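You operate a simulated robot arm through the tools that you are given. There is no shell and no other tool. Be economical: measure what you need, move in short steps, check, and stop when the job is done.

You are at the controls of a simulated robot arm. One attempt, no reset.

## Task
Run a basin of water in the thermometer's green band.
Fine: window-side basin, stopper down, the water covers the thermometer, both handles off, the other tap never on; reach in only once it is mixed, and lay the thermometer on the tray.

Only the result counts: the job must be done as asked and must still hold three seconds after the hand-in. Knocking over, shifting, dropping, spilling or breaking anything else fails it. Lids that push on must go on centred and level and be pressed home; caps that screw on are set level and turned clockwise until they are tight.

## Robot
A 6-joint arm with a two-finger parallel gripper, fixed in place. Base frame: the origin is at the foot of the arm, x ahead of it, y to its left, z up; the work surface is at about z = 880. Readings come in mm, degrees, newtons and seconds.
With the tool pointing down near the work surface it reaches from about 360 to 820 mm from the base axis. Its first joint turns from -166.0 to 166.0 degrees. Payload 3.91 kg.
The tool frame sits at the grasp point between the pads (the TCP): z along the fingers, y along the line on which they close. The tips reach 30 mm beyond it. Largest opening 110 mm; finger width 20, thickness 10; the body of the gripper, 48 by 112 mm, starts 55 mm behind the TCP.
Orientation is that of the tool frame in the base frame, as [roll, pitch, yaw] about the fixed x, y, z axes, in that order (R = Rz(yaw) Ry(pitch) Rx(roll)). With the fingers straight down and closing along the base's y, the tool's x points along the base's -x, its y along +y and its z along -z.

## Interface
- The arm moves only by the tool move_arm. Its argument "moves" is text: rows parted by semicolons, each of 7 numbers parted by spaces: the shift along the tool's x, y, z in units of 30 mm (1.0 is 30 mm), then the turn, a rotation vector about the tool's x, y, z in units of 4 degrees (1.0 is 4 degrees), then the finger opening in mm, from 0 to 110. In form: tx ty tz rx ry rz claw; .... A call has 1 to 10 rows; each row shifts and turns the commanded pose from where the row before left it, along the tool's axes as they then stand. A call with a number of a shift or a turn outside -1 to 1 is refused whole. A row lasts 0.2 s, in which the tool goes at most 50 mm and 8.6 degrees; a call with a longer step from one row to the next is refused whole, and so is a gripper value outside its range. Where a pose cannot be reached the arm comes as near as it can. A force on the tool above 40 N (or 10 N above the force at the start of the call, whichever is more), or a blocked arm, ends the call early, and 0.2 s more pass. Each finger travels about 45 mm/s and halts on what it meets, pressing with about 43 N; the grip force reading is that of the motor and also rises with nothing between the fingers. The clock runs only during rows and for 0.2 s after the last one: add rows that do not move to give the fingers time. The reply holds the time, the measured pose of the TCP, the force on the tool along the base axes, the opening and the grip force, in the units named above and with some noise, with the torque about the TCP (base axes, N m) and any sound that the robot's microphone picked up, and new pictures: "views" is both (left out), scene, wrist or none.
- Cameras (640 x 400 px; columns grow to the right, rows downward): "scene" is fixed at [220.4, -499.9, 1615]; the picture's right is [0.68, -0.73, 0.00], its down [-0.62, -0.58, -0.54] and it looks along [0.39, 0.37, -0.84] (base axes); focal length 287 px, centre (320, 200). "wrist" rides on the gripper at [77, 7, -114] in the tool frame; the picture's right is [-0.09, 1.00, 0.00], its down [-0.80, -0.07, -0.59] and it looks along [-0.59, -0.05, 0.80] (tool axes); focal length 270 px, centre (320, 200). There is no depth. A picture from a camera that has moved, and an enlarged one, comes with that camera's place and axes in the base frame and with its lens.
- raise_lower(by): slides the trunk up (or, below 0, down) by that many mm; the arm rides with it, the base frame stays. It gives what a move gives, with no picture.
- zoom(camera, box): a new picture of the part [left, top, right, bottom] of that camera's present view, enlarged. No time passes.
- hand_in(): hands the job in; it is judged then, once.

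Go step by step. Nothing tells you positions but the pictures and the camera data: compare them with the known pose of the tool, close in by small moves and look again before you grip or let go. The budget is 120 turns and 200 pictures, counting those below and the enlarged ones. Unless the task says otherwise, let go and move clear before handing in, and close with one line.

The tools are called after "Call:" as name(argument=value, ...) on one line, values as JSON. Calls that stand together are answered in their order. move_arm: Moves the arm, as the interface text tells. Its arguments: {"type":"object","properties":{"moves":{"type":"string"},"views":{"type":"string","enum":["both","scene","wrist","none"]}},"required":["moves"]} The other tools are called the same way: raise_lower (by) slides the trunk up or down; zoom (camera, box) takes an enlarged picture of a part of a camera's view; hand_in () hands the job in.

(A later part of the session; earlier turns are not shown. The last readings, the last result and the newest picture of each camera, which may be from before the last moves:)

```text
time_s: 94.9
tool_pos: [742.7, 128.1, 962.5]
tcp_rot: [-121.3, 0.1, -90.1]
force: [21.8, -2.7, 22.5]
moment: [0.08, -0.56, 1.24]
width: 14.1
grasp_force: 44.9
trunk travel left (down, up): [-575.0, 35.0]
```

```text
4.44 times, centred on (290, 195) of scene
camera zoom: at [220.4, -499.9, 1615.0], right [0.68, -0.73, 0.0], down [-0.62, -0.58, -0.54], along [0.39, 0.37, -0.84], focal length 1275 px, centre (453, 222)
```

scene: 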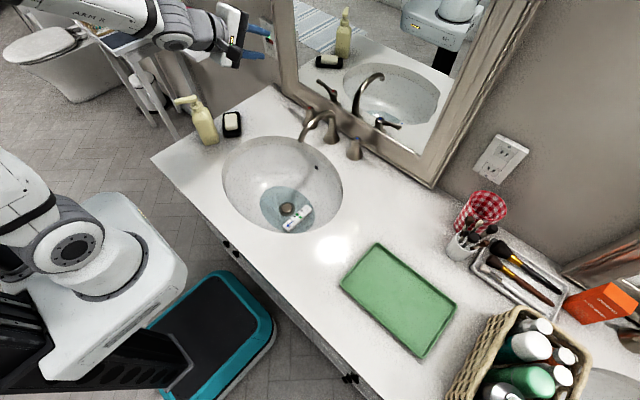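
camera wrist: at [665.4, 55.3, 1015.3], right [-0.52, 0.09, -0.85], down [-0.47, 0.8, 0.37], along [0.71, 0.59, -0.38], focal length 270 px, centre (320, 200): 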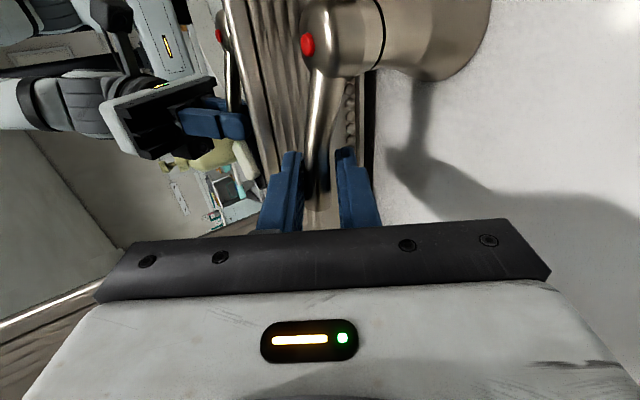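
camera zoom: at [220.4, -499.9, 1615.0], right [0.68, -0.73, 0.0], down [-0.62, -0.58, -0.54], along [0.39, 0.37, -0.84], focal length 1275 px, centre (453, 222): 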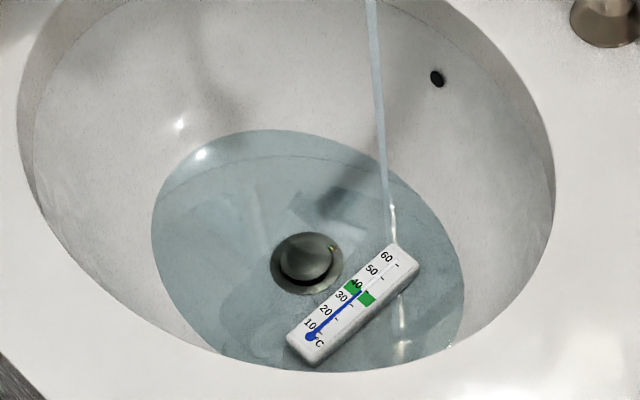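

Continuing to add hot.

Call:
move_arm(moves="0 0 0 0 0 0 8; 0 0 0 0 0 0 8; 0 0 0 0 0 0 8; 0 0 0 0 0 0 8; 0 0 0 0 0 0 8; 0 0 0 0 0 0 8; 0 0 0 0 0 0 8; 0 0 0 0 0 0 8; 0 0 0 0 0 0 8; 0 0 0 0 0 0 8", views="none")

Call:
move_arm(moves="0 0 0 0 0 0 8; 0 0 0 0 0 0 8; 0 0 0 0 0 0 8; 0 0 0 0 0 0 8; 0 0 0 0 0 0 8; 0 0 0 0 0 0 8; 0 0 0 0 0 0 8; 0 0 0 0 0 0 8; 0 0 0 0 0 0 8; 0 0 0 0 0 0 8", views="none")

Call:
zoom(camera="scene", box=[240, 150, 340, 240])

```text
time_s: 97.1
tool_pos: [741.7, 128.7, 962.8]
tcp_rot: [-121.5, 0.1, -90.0]
force: [21.7, -2.6, 22.1]
moment: [-0.03, -0.56, 1.15]
width: 14.0
grasp_force: 45.7
trunk travel left (down, up): [-575.0, 35.0]
```

```text
time_s: 99.3
tool_pos: [742.0, 128.2, 963.8]
tcp_rot: [-121.4, 0.2, -90.1]
force: [19.7, -2.6, 22.0]
moment: [-0.11, -0.58, 1.14]
width: 13.9
grasp_force: 44.6
trunk travel left (down, up): [-575.0, 35.0]
```

```text
4.44 times, centred on (290, 195) of scene
camera zoom: at [220.4, -499.9, 1615.0], right [0.68, -0.73, 0.0], down [-0.62, -0.58, -0.54], along [0.39, 0.37, -0.84], focal length 1275 px, centre (453, 222)
```

zoom: 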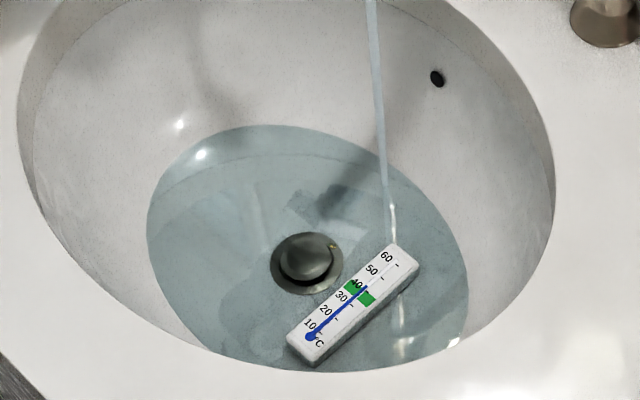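

Level rises about 1–2 mm per 4 s at this flow. I'll keep hot running for a longer stretch, checking midway.

Call:
move_arm(moves="0 0 0 0 0 0 8; 0 0 0 0 0 0 8; 0 0 0 0 0 0 8; 0 0 0 0 0 0 8; 0 0 0 0 0 0 8; 0 0 0 0 0 0 8; 0 0 0 0 0 0 8; 0 0 0 0 0 0 8; 0 0 0 0 0 0 8; 0 0 0 0 0 0 8", views="none")

Call:
move_arm(moves="0 0 0 0 0 0 8; 0 0 0 0 0 0 8; 0 0 0 0 0 0 8; 0 0 0 0 0 0 8; 0 0 0 0 0 0 8; 0 0 0 0 0 0 8; 0 0 0 0 0 0 8; 0 0 0 0 0 0 8; 0 0 0 0 0 0 8; 0 0 0 0 0 0 8", views="none")

Call:
move_arm(moves="0 0 0 0 0 0 8; 0 0 0 0 0 0 8; 0 0 0 0 0 0 8; 0 0 0 0 0 0 8; 0 0 0 0 0 0 8; 0 0 0 0 0 0 8; 0 0 0 0 0 0 8; 0 0 0 0 0 0 8; 0 0 0 0 0 0 8; 0 0 0 0 0 0 8", views="none")

Call:
zoom(camera="scene", box=[240, 150, 340, 240])

```text
time_s: 101.5
tool_pos: [741.4, 129.1, 963.8]
tcp_rot: [-121.4, 0.1, -90.2]
force: [20.5, -2.9, 22.2]
moment: [-0.13, -0.62, 1.06]
width: 14.3
grasp_force: 45.0
trunk travel left (down, up): [-575.0, 35.0]
```

```text
time_s: 103.7
tool_pos: [741.0, 128.4, 963.1]
tcp_rot: [-121.4, 0.1, -90.1]
force: [19.6, -3.1, 23.1]
moment: [-0.21, -0.66, 0.95]
width: 14.2
grasp_force: 45.3
trunk travel left (down, up): [-575.0, 35.0]
```

```text
time_s: 105.9
tool_pos: [741.5, 128.2, 963.2]
tcp_rot: [-121.4, 0.1, -90.0]
force: [18.7, -2.8, 22.6]
moment: [-0.25, -0.66, 1.02]
width: 14.2
grasp_force: 45.0
trunk travel left (down, up): [-575.0, 35.0]
```

```text
4.44 times, centred on (290, 195) of scene
camera zoom: at [220.4, -499.9, 1615.0], right [0.68, -0.73, 0.0], down [-0.62, -0.58, -0.54], along [0.39, 0.37, -0.84], focal length 1275 px, centre (453, 222)
```

zoom: 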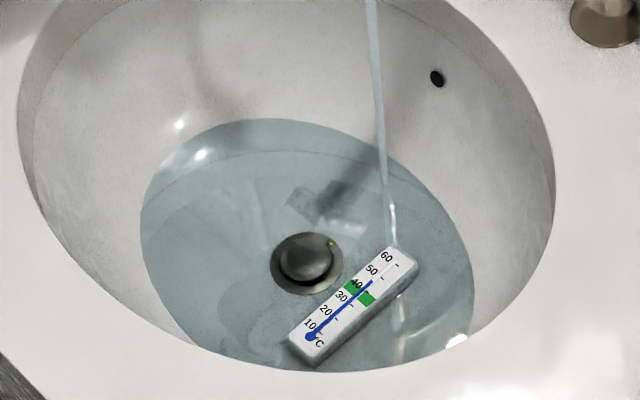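

Water is creeping up the thermometer body; continuing hot a bit more.

Call:
move_arm(moves="0 0 0 0 0 0 8; 0 0 0 0 0 0 8; 0 0 0 0 0 0 8; 0 0 0 0 0 0 8; 0 0 0 0 0 0 8; 0 0 0 0 0 0 8; 0 0 0 0 0 0 8; 0 0 0 0 0 0 8; 0 0 0 0 0 0 8; 0 0 0 0 0 0 8", views="none")

Call:
move_arm(moves="0 0 0 0 0 0 8; 0 0 0 0 0 0 8; 0 0 0 0 0 0 8; 0 0 0 0 0 0 8; 0 0 0 0 0 0 8; 0 0 0 0 0 0 8; 0 0 0 0 0 0 8; 0 0 0 0 0 0 8; 0 0 0 0 0 0 8; 0 0 0 0 0 0 8", views="none")

Call:
zoom(camera="scene", box=[240, 150, 340, 240])

Call:
zoom(camera="scene", box=[265, 190, 325, 235])

```text
time_s: 108.1
tool_pos: [742.3, 129.5, 962.4]
tcp_rot: [-121.4, 0.2, -90.0]
force: [18.7, -3.8, 23.5]
moment: [-0.32, -0.63, 0.93]
width: 14.0
grasp_force: 44.7
trunk travel left (down, up): [-575.0, 35.0]
```

```text
time_s: 110.3
tool_pos: [740.8, 128.4, 963.2]
tcp_rot: [-121.4, 0.2, -90.2]
force: [18.3, -4.3, 22.5]
moment: [-0.42, -0.65, 0.92]
width: 14.4
grasp_force: 44.3
trunk travel left (down, up): [-575.0, 35.0]
```

```text
4.44 times, centred on (290, 195) of scene
camera zoom: at [220.4, -499.9, 1615.0], right [0.68, -0.73, 0.0], down [-0.62, -0.58, -0.54], along [0.39, 0.37, -0.84], focal length 1275 px, centre (453, 222)
```

zoom: 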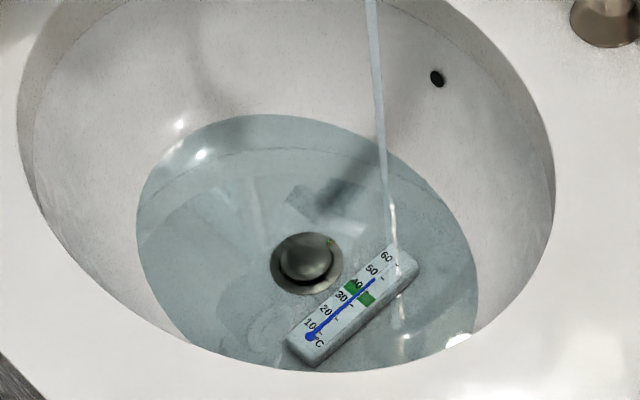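

```text
8.89 times, centred on (295, 212) of scene
camera zoom: at [220.4, -499.9, 1615.0], right [0.68, -0.73, 0.0], down [-0.62, -0.58, -0.54], along [0.39, 0.37, -0.84], focal length 2550 px, centre (542, 89)
```

zoom: 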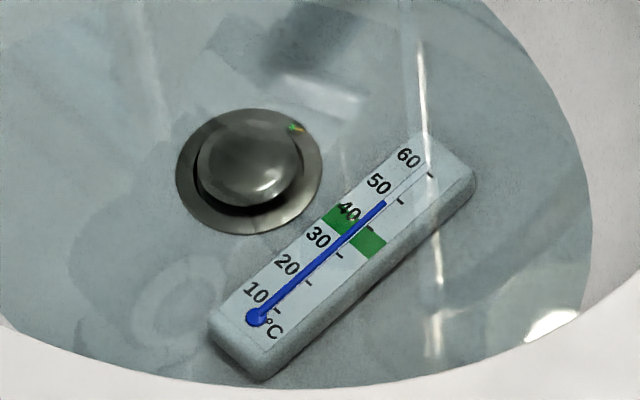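

Now the thermometer face is tinted – just covered – at ~45 °C. Closing hot.

Call:
move_arm(moves="-0.05 -0.083 0.144 0 0 0 8; -0.04 -0.083 0.144 0 0 0 8; -0.03 -0.083 0.144 0 0 0 8; 0 -0.083 0.144 0 0 0 8; 0 -0.083 0.144 0 0 0 8; 0 -0.05 0.087 0 0 0 8; 0 -0.05 0.087 0 0 0 8; 0 -0.03 0.05 0 0 0 8", views="none")

Call:
zoom(camera="scene", box=[220, 70, 410, 240])

```text
time_s: 112.1
tool_pos: [769.0, 135.4, 954.5]
tcp_rot: [-122.4, 0.1, -89.9]
force: [-3.5, 8.9, -1.8]
moment: [1.13, 0.29, -0.11]
width: 15.6
grasp_force: 44.8
trunk travel left (down, up): [-575.0, 35.0]
stopped in row 8: the force on the tool passed its limit at 40 N (the readings are from after the stop); the commanded pose is now the measured one
```

```text
2.35 times, centred on (315, 155) of scene
camera zoom: at [220.4, -499.9, 1615.0], right [0.68, -0.73, 0.0], down [-0.62, -0.58, -0.54], along [0.39, 0.37, -0.84], focal length 675 px, centre (332, 306)
```

zoom: 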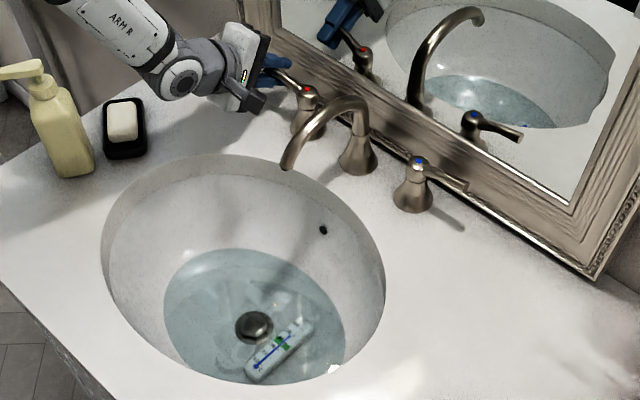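

Hot is off. Opening wide and checking clearance.

Call:
move_arm(moves="0 -0.03 0.05 0 0 0 8; 0 0 0 0 0 0 36; 0 0 0 0 0 0 36; 0 0 0 0 0 0 36; 0 0 0 0 0 0 36", views="wrist")

```text
time_s: 113.3
tool_pos: [772.4, 132.8, 956.3]
tcp_rot: [-122.4, 0.0, -89.9]
force: [-0.2, 0.2, 0.2]
moment: [-0.01, 0.05, 0.01]
width: 36.2
grasp_force: 0.0
trunk travel left (down, up): [-575.0, 35.0]
camera wrist: at [672.5, 55.8, 1010.4], right [-0.53, 0.09, -0.84], down [-0.46, 0.8, 0.38], along [0.71, 0.59, -0.39], focal length 270 px, centre (320, 200)
```

wrist: 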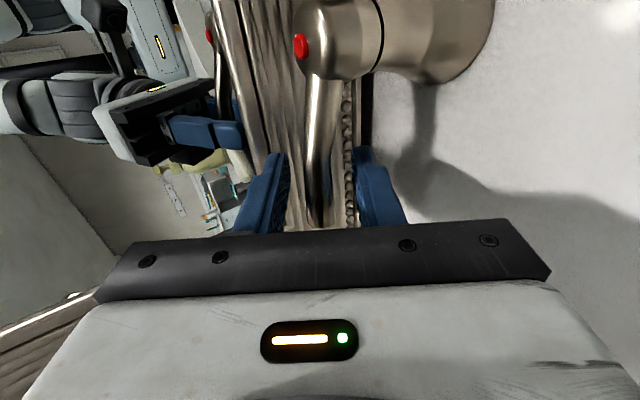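

Centred and clear. Backing straight off.

Call:
move_arm(moves="0 0 -0.4 0 0 0 36; 0 0 -0.8 0 0 0 36; 0 0 -1 0 0 0 36; 0 0 -1 0 0 0 36; 0 0 -1 0.3 0 0 36; 0 0 -1 0.3 0 0 36; 0 0 -1 0 0 0 36; 0 0 -1 0 0 0 36; 0 0 -0.8 0 0 0 36", views="none")

Call:
zoom(camera="scene", box=[220, 70, 410, 240])

Call:
zoom(camera="scene", box=[265, 190, 325, 235])

```text
time_s: 115.3
tool_pos: [565.5, 133.1, 1081.4]
tcp_rot: [-119.9, 0.1, -90.0]
force: [0.4, 0.1, -0.4]
moment: [0.01, -0.03, 0.02]
width: 35.9
grasp_force: 0.1
trunk travel left (down, up): [-575.0, 35.0]
```

```text
2.35 times, centred on (315, 155) of scene
camera zoom: at [220.4, -499.9, 1615.0], right [0.68, -0.73, 0.0], down [-0.62, -0.58, -0.54], along [0.39, 0.37, -0.84], focal length 675 px, centre (332, 306)
```

zoom: 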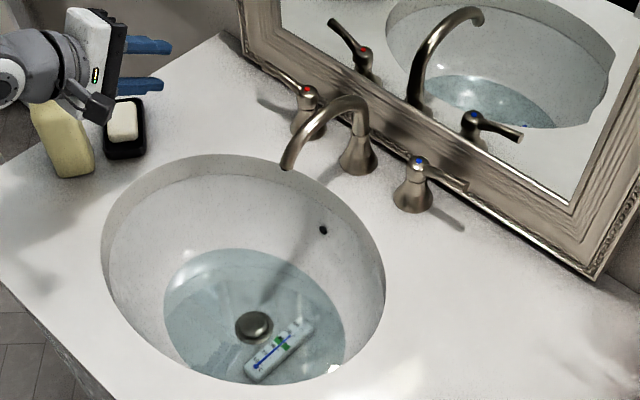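

```text
8.89 times, centred on (295, 212) of scene
camera zoom: at [220.4, -499.9, 1615.0], right [0.68, -0.73, 0.0], down [-0.62, -0.58, -0.54], along [0.39, 0.37, -0.84], focal length 2550 px, centre (542, 89)
```

zoom: 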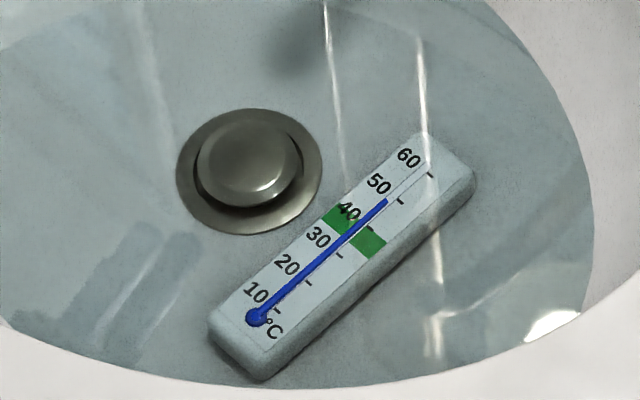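

Checking that the hot lever is fully back.

Call:
zoom(camera="scene", box=[290, 70, 410, 170])

```text
4.00 times, centred on (350, 120) of scene
camera zoom: at [220.4, -499.9, 1615.0], right [0.68, -0.73, 0.0], down [-0.62, -0.58, -0.54], along [0.39, 0.37, -0.84], focal length 1148 px, centre (200, 520)
```

zoom: 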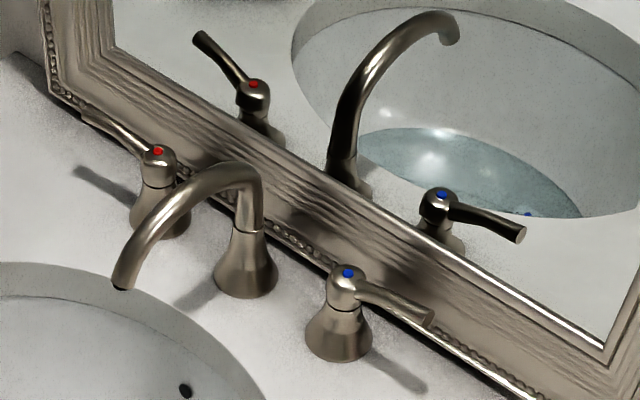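

It is ~6° short of its seat (no flow visible). Pushing it home with closed fingers as before.

Call:
move_arm(moves="-0.2 0.05 0.9 0 0 0 0; -0.2 0.05 0.9 0 0 0 0; -0.17 0 0.9 0 0 0 0; 0 0 0.9 0 0 0 0; 0 0 0.9 0 0 0 0; 0 0 0.9 0 0 0 0; 0 0 0.6 0 0 0 0; 0 0 0.4 0 0 0 0; 0 0 0.2 0 0 0 0", views="none")

Call:
move_arm(moves="0 -0.05 0.087 0 0 0 0; 0 -0.05 0.087 0 0 0 0; 0 -0.05 0.087 0 0 0 0; 0 -0.05 0.087 0 0 0 0; 0 -0.05 0.087 0 0 0 0; 0 -0.05 0.087 0 0 0 0; 0 -0.05 0.087 0 0 0 0; 0 -0.05 0.087 0 0 0 0", views="none")

Call:
zoom(camera="scene", box=[270, 60, 350, 130])

```text
time_s: 117.3
tool_pos: [736.3, 149.4, 978.5]
tcp_rot: [-119.9, 0.0, -90.0]
force: [0.6, 0.0, 0.7]
moment: [0.0, 0.03, -0.02]
width: 0.2
grasp_force: 37.8
trunk travel left (down, up): [-575.0, 35.0]
```

```text
time_s: 118.6
tool_pos: [744.2, 151.1, 979.5]
tcp_rot: [-120.3, -0.1, -89.9]
force: [-28.1, -2.8, 16.7]
moment: [-0.14, 0.07, -0.2]
width: 0.2
grasp_force: 37.8
trunk travel left (down, up): [-575.0, 35.0]
stopped in row 6: the force on the tool passed its limit at 43 N (the readings are from after the stop); the commanded pose is now the measured one
```

```text
5.71 times, centred on (310, 95) of scene
camera zoom: at [220.4, -499.9, 1615.0], right [0.68, -0.73, 0.0], down [-0.62, -0.58, -0.54], along [0.39, 0.37, -0.84], focal length 1639 px, centre (377, 800)
```

zoom: 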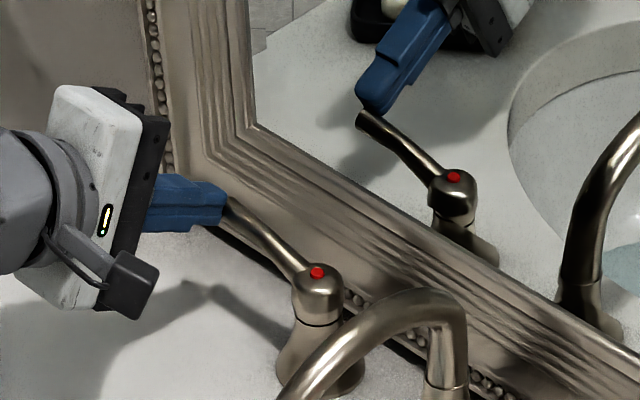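

Hot lever seated. Backing off and moving to the cold side.

Call:
move_arm(moves="0 0 -0.5 0 0 0 0; 0 0 -1 0 0 0 0; 0 0 -1 0 0 0 0; 0 0 -1 0 0 0 0; 0 0 -1 0 0 0 0; 0 0 -1 0 0 0 10; 0 0 -1 0 0 0 30; 0 0 -0.4 0 0 0 30", views="none")

Call:
zoom(camera="scene", box=[290, 70, 410, 170])

Call:
move_arm(moves="1 0 0 0 0 0 30; 1 0 0 0 0 0 30; 1 0 0 0 0 0 30; 1 0 0 0 0 0 30; 1 0 0 0 0 0 30; 1 0 0 0 0 0 30; 1 0 0 0 0 0 30; 1 0 0 0 0 0 30; 1 0 0 0 0 0 30; 1 0 0 0 0 0 30", views="none")

```text
time_s: 120.4
tool_pos: [570.4, 151.5, 1079.0]
tcp_rot: [-120.4, -0.1, -90.0]
force: [0.1, 0.0, -0.3]
moment: [-0.04, 0.01, 0.01]
width: 30.2
grasp_force: 0.1
trunk travel left (down, up): [-575.0, 35.0]
```

```text
4.00 times, centred on (350, 120) of scene
camera zoom: at [220.4, -499.9, 1615.0], right [0.68, -0.73, 0.0], down [-0.62, -0.58, -0.54], along [0.39, 0.37, -0.84], focal length 1148 px, centre (200, 520)
```

zoom: 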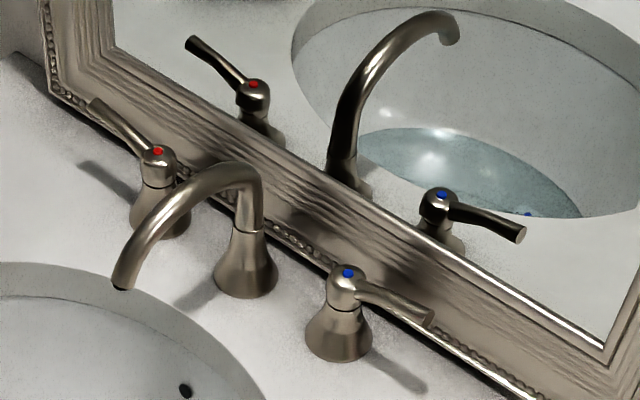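

```text
time_s: 122.6
tool_pos: [571.4, -151.2, 1080.0]
tcp_rot: [-120.4, -0.1, -90.0]
force: [0.5, -0.6, 0.1]
moment: [0.02, 0.0, -0.03]
width: 30.1
grasp_force: 0.1
trunk travel left (down, up): [-575.0, 35.0]
```

Both levers properly off. On to the cold lever.

Call:
move_arm(moves="0.181 0.034 0.894 0 0 0 30; 0.181 0.034 0.894 0 0 0 30; 0.181 0.034 0.894 0 0 0 30; 0.181 0.034 0.894 0 0 0 30; 0.181 0.034 0.894 0 0 0 30; 0.181 0.034 0.894 0 0 0 30; 0.181 0.034 0.894 0 0 0 30; 0 0 0 0 0 0 30", views="wrist")

```text
time_s: 124.4
tool_pos: [729.8, -187.1, 980.6]
tcp_rot: [-120.3, 0.0, -89.9]
force: [0.2, 0.0, -0.5]
moment: [-0.01, 0.01, -0.02]
width: 30.1
grasp_force: 0.1
trunk travel left (down, up): [-575.0, 35.0]
camera wrist: at [628.7, -265.3, 1031.5], right [-0.5, 0.09, -0.86], down [-0.48, 0.8, 0.36], along [0.72, 0.59, -0.36], focal length 270 px, centre (320, 200)
```

wrist: 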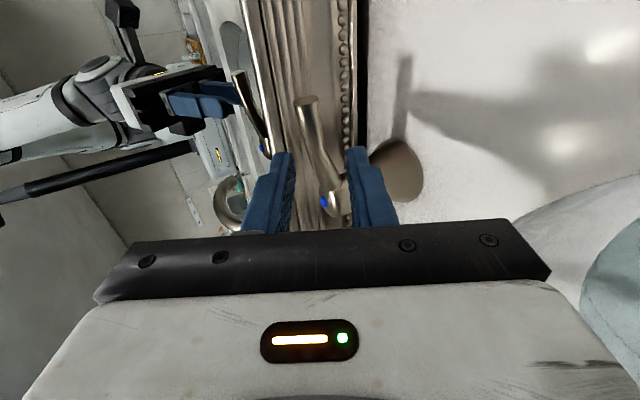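

Aligned. Advance, grip, and open cold.

Call:
move_arm(moves="0.03 -0.04 0.4 0 0 0 30; 0 0 0.4 0 0 0 30; 0 0 0.3 0 0 0 30; 0 0 0.2 0 0 0 30; 0 0 0 0 0 0 20; 0 0 0 0 0 0 14; 0 0 0 0 0 0 8; 0 0 0 0 0 0 8; 0 0 0 0 0 0 8", views="none")

Call:
move_arm(moves="0 0.083 -0.144 0 0 0 8; 0 0.083 -0.144 0 0 0 8; -0.03 0.083 -0.144 0 0 0 8; -0.04 0.083 -0.144 0 0 0 8; -0.05 0.083 -0.144 0 0 0 8; 0 0 0 0 0 0 8; 0 0 0 0 0 0 8; 0 0 0 0 0 0 8; 0 0 0 0 0 0 8; 0 0 0 0 0 0 8", views="none")

Call:
zoom(camera="scene", box=[220, 90, 410, 240])

Call:
zoom(camera="scene", box=[265, 190, 325, 235])

```text
time_s: 126.4
tool_pos: [764.5, -189.0, 960.1]
tcp_rot: [-120.4, 0.0, -89.9]
force: [-1.6, -0.1, -3.9]
moment: [-1.19, 0.06, 0.12]
width: 17.8
grasp_force: 45.0
trunk travel left (down, up): [-575.0, 35.0]
```

```text
time_s: 128.6
tool_pos: [741.7, -185.4, 962.6]
tcp_rot: [-120.2, -0.1, -89.9]
force: [25.7, -1.6, 19.0]
moment: [-0.51, -0.53, -1.2]
width: 14.4
grasp_force: 44.7
trunk travel left (down, up): [-575.0, 35.0]
```

```text
2.67 times, centred on (315, 165) of scene
camera zoom: at [220.4, -499.9, 1615.0], right [0.68, -0.73, 0.0], down [-0.62, -0.58, -0.54], along [0.39, 0.37, -0.84], focal length 765 px, centre (333, 293)
```

zoom: 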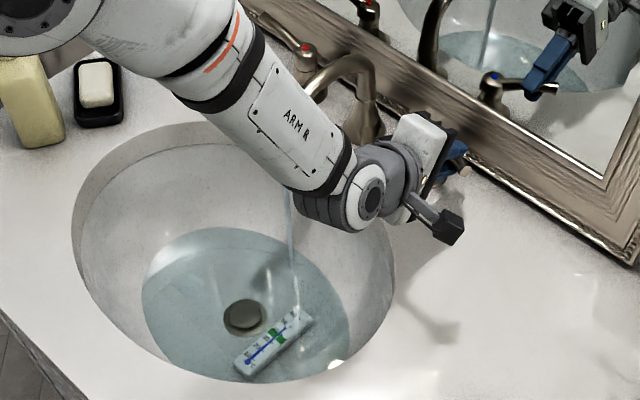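

```text
8.89 times, centred on (295, 212) of scene
camera zoom: at [220.4, -499.9, 1615.0], right [0.68, -0.73, 0.0], down [-0.62, -0.58, -0.54], along [0.39, 0.37, -0.84], focal length 2550 px, centre (542, 89)
```

zoom: 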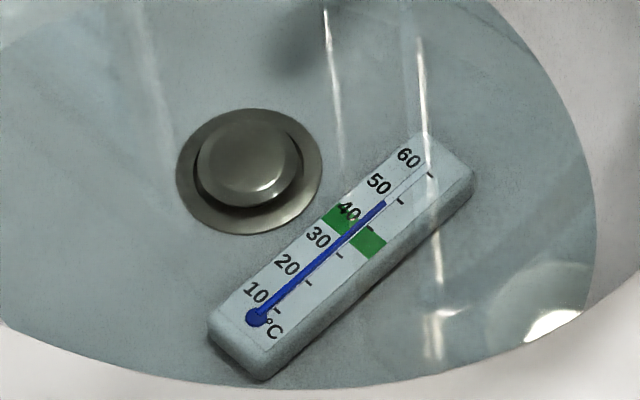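

Cold is running. Waiting about 9 s, then checking.

Call:
move_arm(moves="0 0 0 0 0 0 8; 0 0 0 0 0 0 8; 0 0 0 0 0 0 8; 0 0 0 0 0 0 8; 0 0 0 0 0 0 8; 0 0 0 0 0 0 8; 0 0 0 0 0 0 8; 0 0 0 0 0 0 8; 0 0 0 0 0 0 8; 0 0 0 0 0 0 8", views="none")

Call:
move_arm(moves="0 0 0 0 0 0 8; 0 0 0 0 0 0 8; 0 0 0 0 0 0 8; 0 0 0 0 0 0 8; 0 0 0 0 0 0 8; 0 0 0 0 0 0 8; 0 0 0 0 0 0 8; 0 0 0 0 0 0 8; 0 0 0 0 0 0 8; 0 0 0 0 0 0 8", views="none")

Call:
move_arm(moves="0 0 0 0 0 0 8; 0 0 0 0 0 0 8; 0 0 0 0 0 0 8; 0 0 0 0 0 0 8; 0 0 0 0 0 0 8; 0 0 0 0 0 0 8; 0 0 0 0 0 0 8; 0 0 0 0 0 0 8; 0 0 0 0 0 0 8; 0 0 0 0 0 0 8", views="none")

Call:
zoom(camera="scene", box=[265, 190, 325, 235])

```text
time_s: 130.8
tool_pos: [739.8, -185.5, 963.6]
tcp_rot: [-120.1, -0.1, -89.9]
force: [25.1, -1.5, 21.0]
moment: [-0.4, -0.58, -1.15]
width: 14.0
grasp_force: 45.3
trunk travel left (down, up): [-575.0, 35.0]
```

```text
time_s: 133.0
tool_pos: [740.3, -185.5, 964.0]
tcp_rot: [-120.1, -0.1, -89.9]
force: [23.5, -2.0, 20.7]
moment: [-0.26, -0.65, -1.1]
width: 14.1
grasp_force: 44.6
trunk travel left (down, up): [-575.0, 35.0]
```

```text
time_s: 135.2
tool_pos: [741.0, -185.1, 962.3]
tcp_rot: [-120.1, 0.0, -89.9]
force: [24.2, 0.3, 21.3]
moment: [-0.2, -0.66, -1.06]
width: 13.7
grasp_force: 44.7
trunk travel left (down, up): [-575.0, 35.0]
```

```text
8.89 times, centred on (295, 212) of scene
camera zoom: at [220.4, -499.9, 1615.0], right [0.68, -0.73, 0.0], down [-0.62, -0.58, -0.54], along [0.39, 0.37, -0.84], focal length 2550 px, centre (542, 89)
```

zoom: 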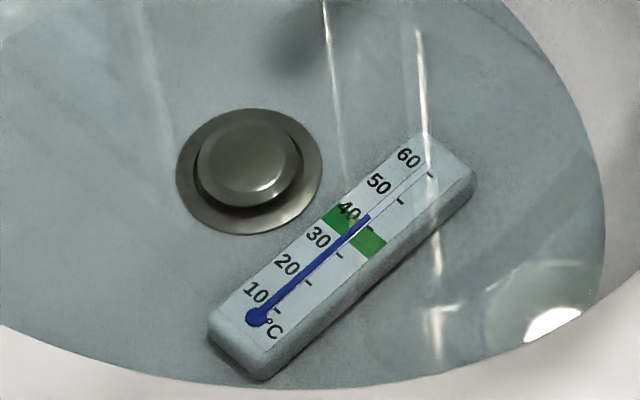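

About 42 and falling. Two more waits.

Call:
move_arm(moves="0 0 0 0 0 0 8; 0 0 0 0 0 0 8; 0 0 0 0 0 0 8; 0 0 0 0 0 0 8; 0 0 0 0 0 0 8; 0 0 0 0 0 0 8; 0 0 0 0 0 0 8; 0 0 0 0 0 0 8; 0 0 0 0 0 0 8; 0 0 0 0 0 0 8", views="none")

Call:
move_arm(moves="0 0 0 0 0 0 8; 0 0 0 0 0 0 8; 0 0 0 0 0 0 8; 0 0 0 0 0 0 8; 0 0 0 0 0 0 8; 0 0 0 0 0 0 8; 0 0 0 0 0 0 8; 0 0 0 0 0 0 8", views="none")

Call:
zoom(camera="scene", box=[285, 200, 315, 222])

```text
time_s: 137.4
tool_pos: [739.0, -185.3, 962.5]
tcp_rot: [-120.1, -0.1, -89.8]
force: [23.2, -0.3, 21.0]
moment: [-0.07, -0.74, -1.06]
width: 14.0
grasp_force: 45.4
trunk travel left (down, up): [-575.0, 35.0]
```

```text
time_s: 139.2
tool_pos: [740.8, -184.5, 963.6]
tcp_rot: [-120.1, -0.1, -89.9]
force: [22.4, -0.7, 21.7]
moment: [-0.03, -0.74, -1.04]
width: 14.3
grasp_force: 44.3
trunk travel left (down, up): [-575.0, 35.0]
```

```text
16.00 times, centred on (300, 211) of scene
camera zoom: at [220.4, -499.9, 1615.0], right [0.68, -0.73, 0.0], down [-0.62, -0.58, -0.54], along [0.39, 0.37, -0.84], focal length 4590 px, centre (640, 24)
```

zoom: 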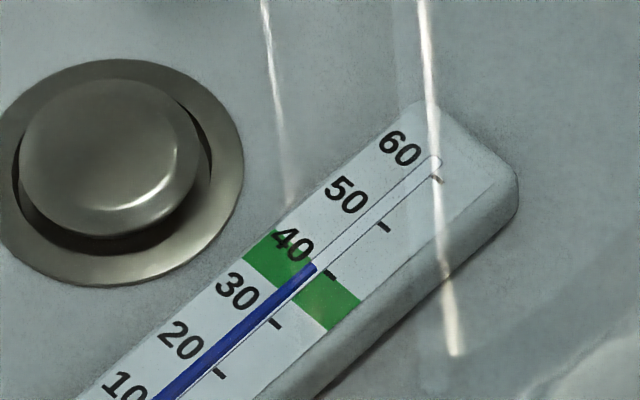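

About 39 with lag; closing cold now should settle near 37.

Call:
move_arm(moves="0.05 -0.083 0.144 0 0 0 8; 0.04 -0.083 0.144 0 0 0 8; 0.03 -0.083 0.144 0 0 0 8; 0 -0.083 0.144 0 0 0 8; 0 -0.083 0.144 0 0 0 8; 0 -0.067 0.115 0 0 0 8; 0 -0.05 0.087 0 0 0 8; 0 -0.05 0.087 0 0 0 8; 0 -0.05 0.087 0 0 0 8", views="none")

Call:
zoom(camera="scene", box=[220, 90, 410, 240])

```text
time_s: 141.1
tool_pos: [769.8, -188.9, 957.5]
tcp_rot: [-121.1, -0.1, -90.1]
force: [-12.8, -2.9, 4.3]
moment: [-1.2, 0.2, 0.36]
width: 18.0
grasp_force: 44.7
trunk travel left (down, up): [-575.0, 35.0]
stopped in row 9: the force on the tool passed its limit at 43 N (the readings are from after the stop); the commanded pose is now the measured one
```

```text
2.67 times, centred on (315, 165) of scene
camera zoom: at [220.4, -499.9, 1615.0], right [0.68, -0.73, 0.0], down [-0.62, -0.58, -0.54], along [0.39, 0.37, -0.84], focal length 765 px, centre (333, 293)
```

zoom: 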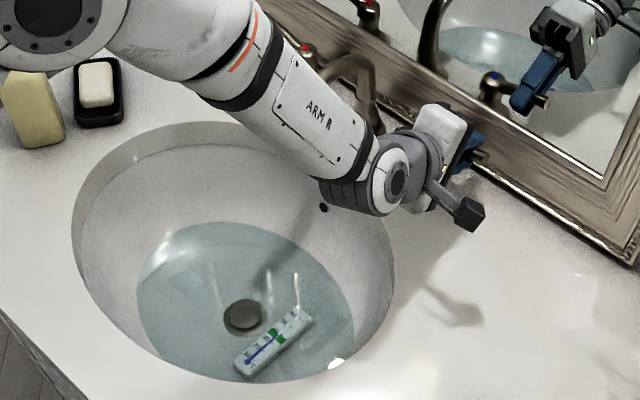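

Stream off, lever at its stop. Releasing wide and checking clearance and the reading.

Call:
move_arm(moves="0 -0.02 0.04 0 0 0 8; 0 0 0 0 0 0 36; 0 0 0 0 0 0 36; 0 0 0 0 0 0 36; 0 0 0 0 0 0 36; 0 -0.1 0 0 0 0 36", views="wrist")

Call:
zoom(camera="scene", box=[285, 200, 315, 222])

```text
time_s: 142.5
tool_pos: [773.4, -188.9, 959.0]
tcp_rot: [-121.1, -0.1, -90.0]
force: [0.6, -0.1, 0.7]
moment: [-0.01, -0.02, -0.01]
width: 35.7
grasp_force: 0.1
trunk travel left (down, up): [-575.0, 35.0]
camera wrist: at [673.9, -265.6, 1011.3], right [-0.51, 0.09, -0.85], down [-0.47, 0.8, 0.37], along [0.72, 0.59, -0.37], focal length 270 px, centre (320, 200)
```

wrist: 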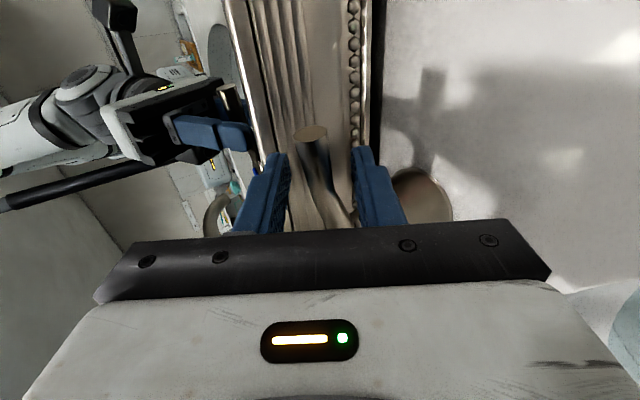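

```text
16.00 times, centred on (300, 211) of scene
camera zoom: at [220.4, -499.9, 1615.0], right [0.68, -0.73, 0.0], down [-0.62, -0.58, -0.54], along [0.39, 0.37, -0.84], focal length 4590 px, centre (640, 24)
```

zoom: 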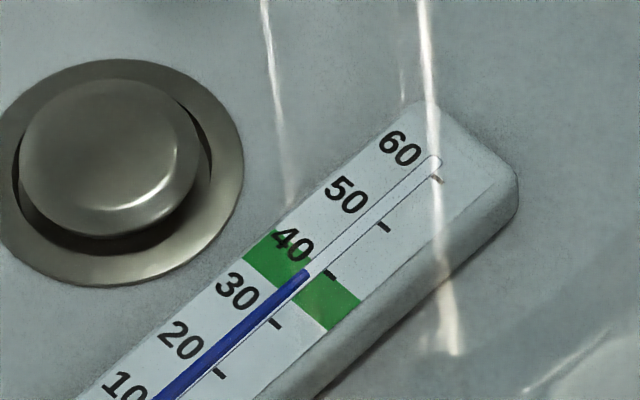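

Reads about 38, in the band. Backing off and re-checking levers and reading.

Call:
move_arm(moves="0 0 -0.4 0 0 0 36; 0 0 -0.8 0 0 0 36; 0 0 -1 0 0 0 36; 0 0 -1 0 0 0 36; 0 0 -1 0 0 0 36; 0 0 -1 0 0 0 36; 0 0 -1 0 0 0 36; 0 0 -1 0 0 0 36; 0 0 -1 0 0 0 36", views="none")

Call:
zoom(camera="scene", box=[290, 70, 410, 170])

Call:
zoom(camera="scene", box=[265, 190, 325, 235])

```text
time_s: 144.5
tool_pos: [562.4, -188.0, 1085.4]
tcp_rot: [-121.0, 0.1, -90.0]
force: [0.1, 0.4, 0.7]
moment: [-0.01, 0.01, 0.05]
width: 36.0
grasp_force: 0.1
trunk travel left (down, up): [-575.0, 35.0]
```

```text
4.00 times, centred on (350, 120) of scene
camera zoom: at [220.4, -499.9, 1615.0], right [0.68, -0.73, 0.0], down [-0.62, -0.58, -0.54], along [0.39, 0.37, -0.84], focal length 1148 px, centre (200, 520)
```

zoom: 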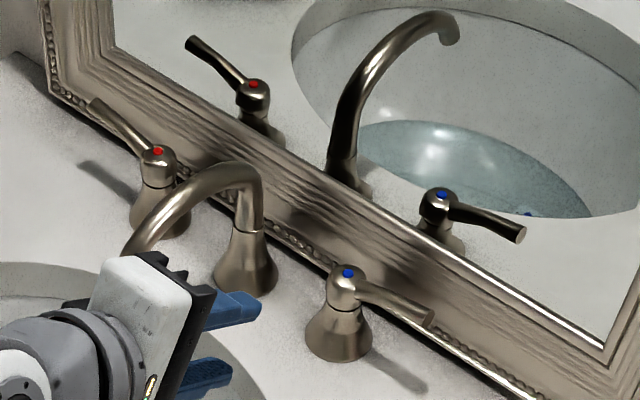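

```text
8.89 times, centred on (295, 212) of scene
camera zoom: at [220.4, -499.9, 1615.0], right [0.68, -0.73, 0.0], down [-0.62, -0.58, -0.54], along [0.39, 0.37, -0.84], focal length 2550 px, centre (542, 89)
```

zoom: 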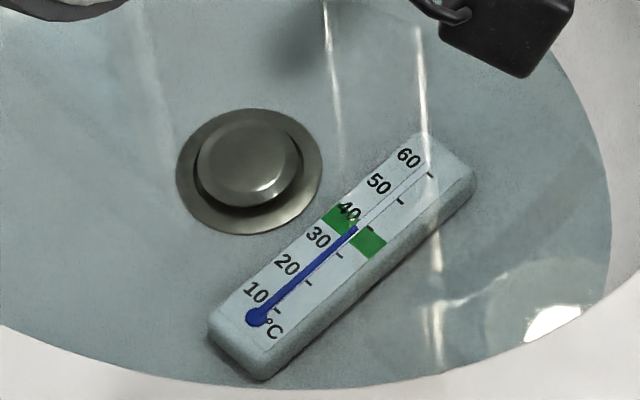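

Reading ~37.5, levers both at their original off positions, surface calm: mixed. Now turning the gripper back to point down (fingers closing along y) for the thermometer.

Call:
move_arm(moves="0 0 0 -0.556 0.556 0.963 50; 0 0 0 -0.556 0.556 0.963 50; 0 0 0 -0.556 0.556 0.963 50; 0 0 0 -0.556 0.556 0.963 50; 0 0 0 -0.556 0.556 0.963 50; 0 0 0 -0.556 0.556 0.963 50; 0 0 0 -0.556 0.556 0.963 50; 0 0 0 -0.556 0.556 0.963 50; 0 0 0 -0.556 0.556 0.963 50; 0 0 0 -0.556 0.556 0.963 50", views="none")

Call:
move_arm(moves="0 0 0 -0.556 0.556 0.963 50; 0 0 0 -0.556 0.556 0.963 50; 0 0 0 -0.556 0.556 0.963 50; 0 0 0 -0.556 0.556 0.963 50; 0 0 0 -0.556 0.556 0.963 50; 0 0 0 -0.556 0.556 0.963 50; 0 0 0 -0.556 0.556 0.963 50; 0 0 0 -0.556 0.556 0.963 50; 0 0 0 -0.556 0.556 0.963 50; 0 0 0 -0.556 0.556 0.963 50", views="none")

```text
time_s: 146.7
tool_pos: [563.8, -187.5, 1085.4]
tcp_rot: [-149.2, 12.1, -132.9]
force: [0.1, 0.3, -0.3]
moment: [-0.01, -0.01, 0.03]
width: 49.9
grasp_force: 0.1
trunk travel left (down, up): [-575.0, 35.0]
```

```text
time_s: 148.9
tool_pos: [563.9, -189.9, 1084.4]
tcp_rot: [-177.8, 1.2, -176.1]
force: [-0.1, -0.4, 0.0]
moment: [0.0, -0.01, -0.03]
width: 50.4
grasp_force: 0.1
trunk travel left (down, up): [-575.0, 35.0]
```

Finishing the turn and moving above the thermometer.

Call:
move_arm(moves="0 0 0 -0.556 0.3 0.963 50; 0.15 0.45 0.87 0 0 0 50; 0.15 0.45 0.87 0 0 0 60; 0.15 0.45 0.87 0 0 0 60; 0.15 0.45 0.87 0 0 0 60; 0.15 0.45 0.87 0 0 0 60; 0.15 0.45 0.87 0 0 0 60; 0.15 0.45 0.87 0 0 0 60; 0 0 0 0 0 0 60")

```text
time_s: 150.9
tool_pos: [531.7, -95.5, 903.0]
tcp_rot: [-179.9, 0.1, -179.9]
force: [-0.8, 0.3, 0.1]
moment: [-0.01, 0.0, 0.01]
width: 59.9
grasp_force: 0.2
trunk travel left (down, up): [-575.0, 35.0]
camera wrist: at [455.7, -88.5, 1016.2], right [0.09, 1.0, 0.0], down [0.8, -0.07, 0.6], along [0.59, -0.05, -0.8], focal length 270 px, centre (320, 200)
```

scene: 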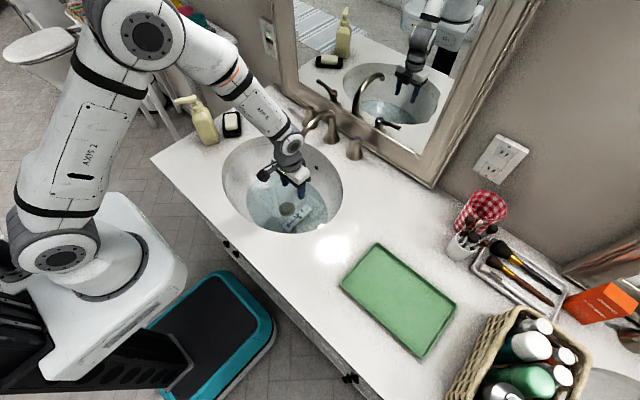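
wrist: 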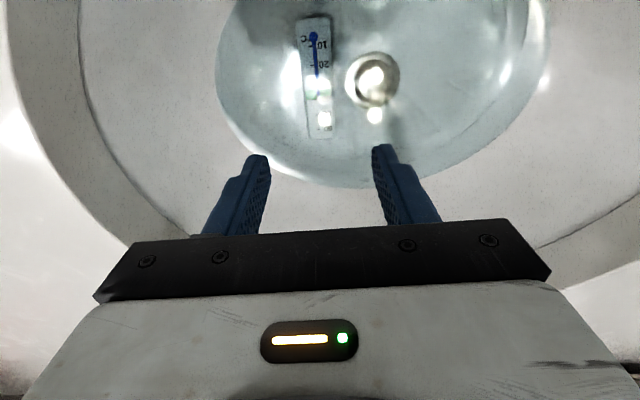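

Thermometer spans about (468,-92)–(589,-100), centred near (528,-96). Lowering to just above the water for a check.

Call:
move_arm(moves="0.1 0 1 0 0 0 60; 0 0 1 0 0 0 60; 0 0 1 0 0 0 60; 0 0 0.9 0 0 0 60; 0 0 0.6 0 0 0 60; 0 0 0 0 0 0 60")

Call:
zoom(camera="scene", box=[240, 140, 340, 240])

```text
time_s: 152.3
tool_pos: [529.0, -95.2, 768.2]
tcp_rot: [-180.0, 0.1, -179.9]
force: [-0.2, 0.6, 1.1]
moment: [0.04, -0.02, 0.03]
width: 59.8
grasp_force: 0.1
trunk travel left (down, up): [-575.0, 35.0]
camera wrist: at [452.5, -88.0, 881.2], right [0.09, 1.0, 0.0], down [0.8, -0.07, 0.6], along [0.59, -0.05, -0.8], focal length 270 px, centre (320, 200)
```

scene: 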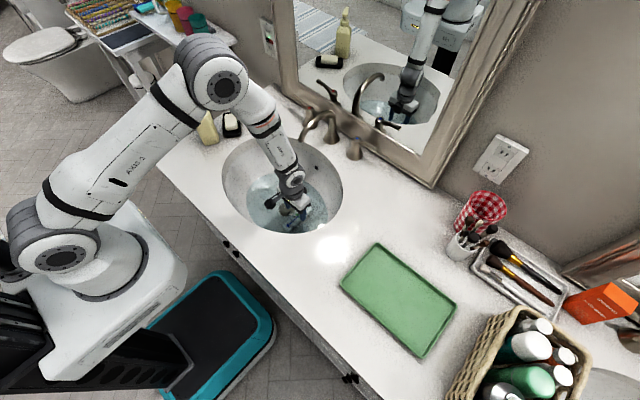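
wrist: 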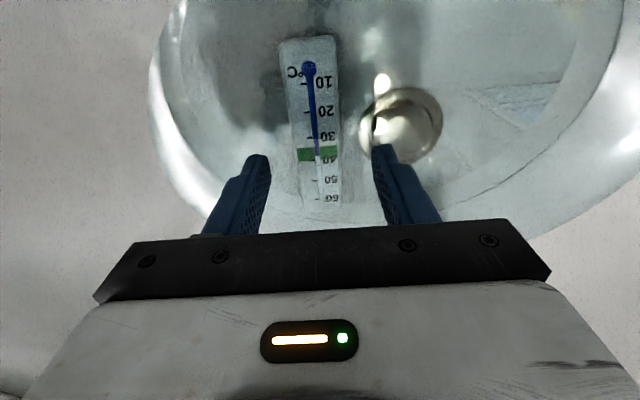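

```text
4.00 times, centred on (290, 190) of scene
camera zoom: at [220.4, -499.9, 1615.0], right [0.68, -0.73, 0.0], down [-0.62, -0.58, -0.54], along [0.39, 0.37, -0.84], focal length 1148 px, centre (440, 240)
```

zoom: 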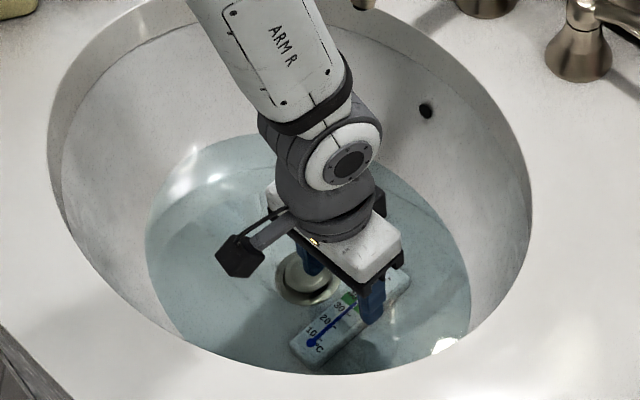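

Centred between the fingers. Narrowing to 48 mm (to stay clear of the stopper) and lowering slowly.

Call:
move_arm(moves="0 0 0 0 0 0 48; 0 0 0.5 0 0 0 48; 0 0 0.4 0 0 0 48; 0 0 0.2 0 0 0 48; 0 0 0.1 0 0 0 48; 0 0 0.1 0 0 0 48; 0 0 0 0 0 0 48")

```text
time_s: 153.9
tool_pos: [529.7, -95.3, 728.0]
tcp_rot: [180.0, 0.1, -180.0]
force: [-0.6, -0.5, 0.1]
moment: [0.01, -0.04, -0.02]
width: 48.0
grasp_force: 0.0
trunk travel left (down, up): [-575.0, 35.0]
camera wrist: at [453.2, -88.0, 842.3], right [0.09, 1.0, 0.0], down [0.8, -0.07, 0.6], along [0.59, -0.05, -0.8], focal length 270 px, centre (320, 200)
```

scene: 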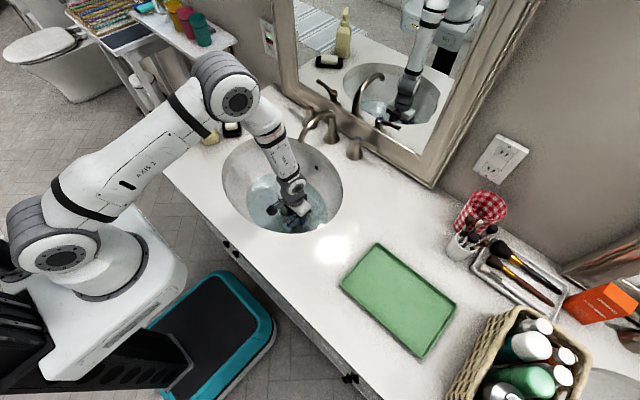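
wrist: 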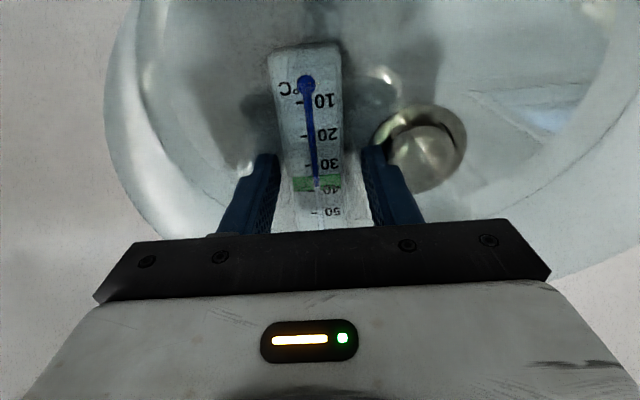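

No contact yet. 2 mm lower and close.

Call:
move_arm(moves="0 0 0.08 0 0 0 48; 0 0 0 0 0 0 40; 0 0 0 0 0 0 32; 0 0 0 0 0 0 24; 0 0 0 0 0 0 20; 0 0 0 0 0 0 20")

```text
time_s: 155.3
tool_pos: [529.7, -93.6, 726.1]
tcp_rot: [-180.0, 0.1, -179.9]
force: [0.3, 0.2, 0.9]
moment: [0.04, 0.0, 0.01]
width: 32.9
grasp_force: 43.4
trunk travel left (down, up): [-575.0, 35.0]
camera wrist: at [453.3, -88.0, 839.8], right [0.09, 1.0, 0.0], down [0.8, -0.07, 0.6], along [0.59, -0.05, -0.8], focal length 270 px, centre (320, 200)
```

scene: 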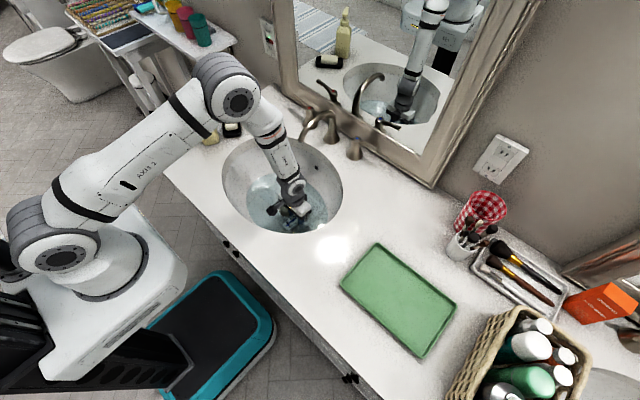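
wrist: 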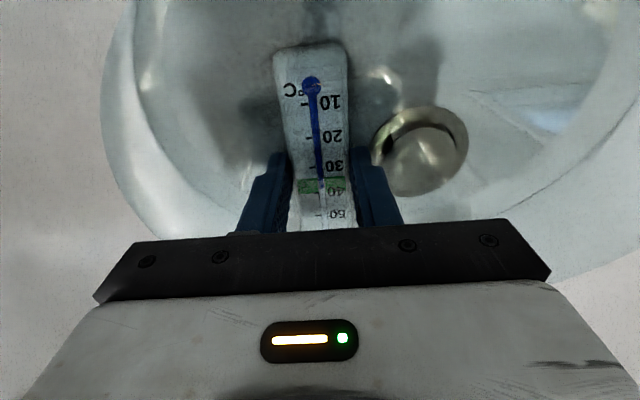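

Gripped at 33 mm. Lifting slowly straight up.

Call:
move_arm(moves="0 0 -0.2 0 0 0 20; 0 0 -0.3 0 0 0 20; 0 0 -0.4 0 0 0 20; 0 0 -0.5 0 0 0 20; 0 0 -0.5 0 0 0 20; 0 0 0 0 0 0 20; 0 0 0 0 0 0 20; 0 0 0 0 0 0 20")

Call:
zoom(camera="scene", box=[240, 140, 340, 240])

```text
time_s: 157.1
tool_pos: [529.7, -94.3, 783.5]
tcp_rot: [180.0, 0.1, -179.9]
force: [-1.1, 0.3, -0.2]
moment: [0.02, 0.01, 0.01]
width: 32.8
grasp_force: 43.0
trunk travel left (down, up): [-575.0, 35.0]
camera wrist: at [453.8, -87.3, 897.2], right [0.09, 1.0, 0.0], down [0.8, -0.07, 0.6], along [0.59, -0.05, -0.8], focal length 270 px, centre (320, 200)
```

scene: 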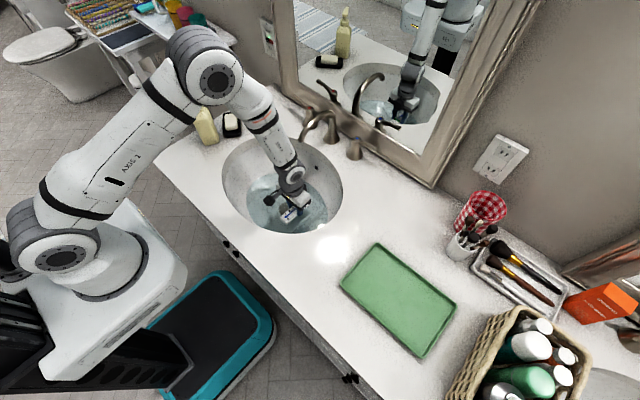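
wrist: 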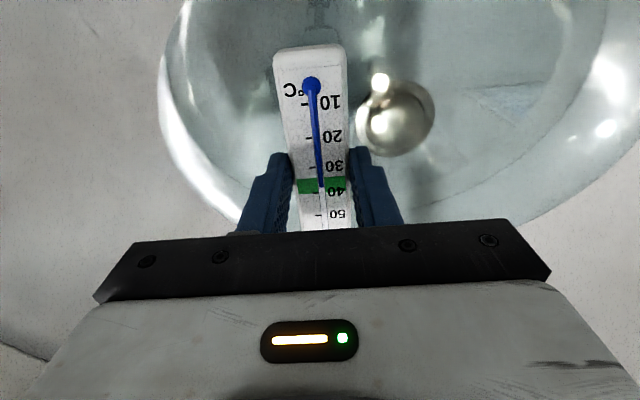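

```text
4.00 times, centred on (290, 190) of scene
camera zoom: at [220.4, -499.9, 1615.0], right [0.68, -0.73, 0.0], down [-0.62, -0.58, -0.54], along [0.39, 0.37, -0.84], focal length 1148 px, centre (440, 240)
```

zoom: 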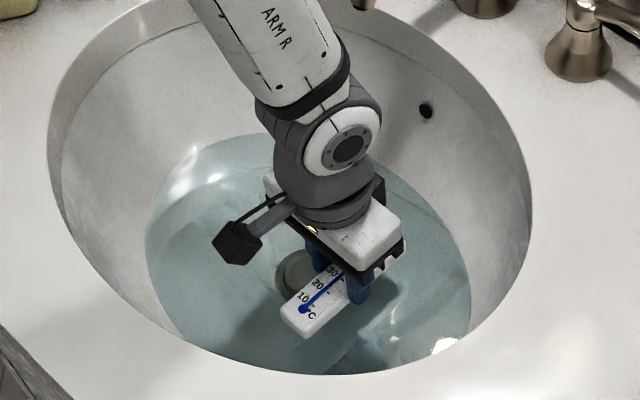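

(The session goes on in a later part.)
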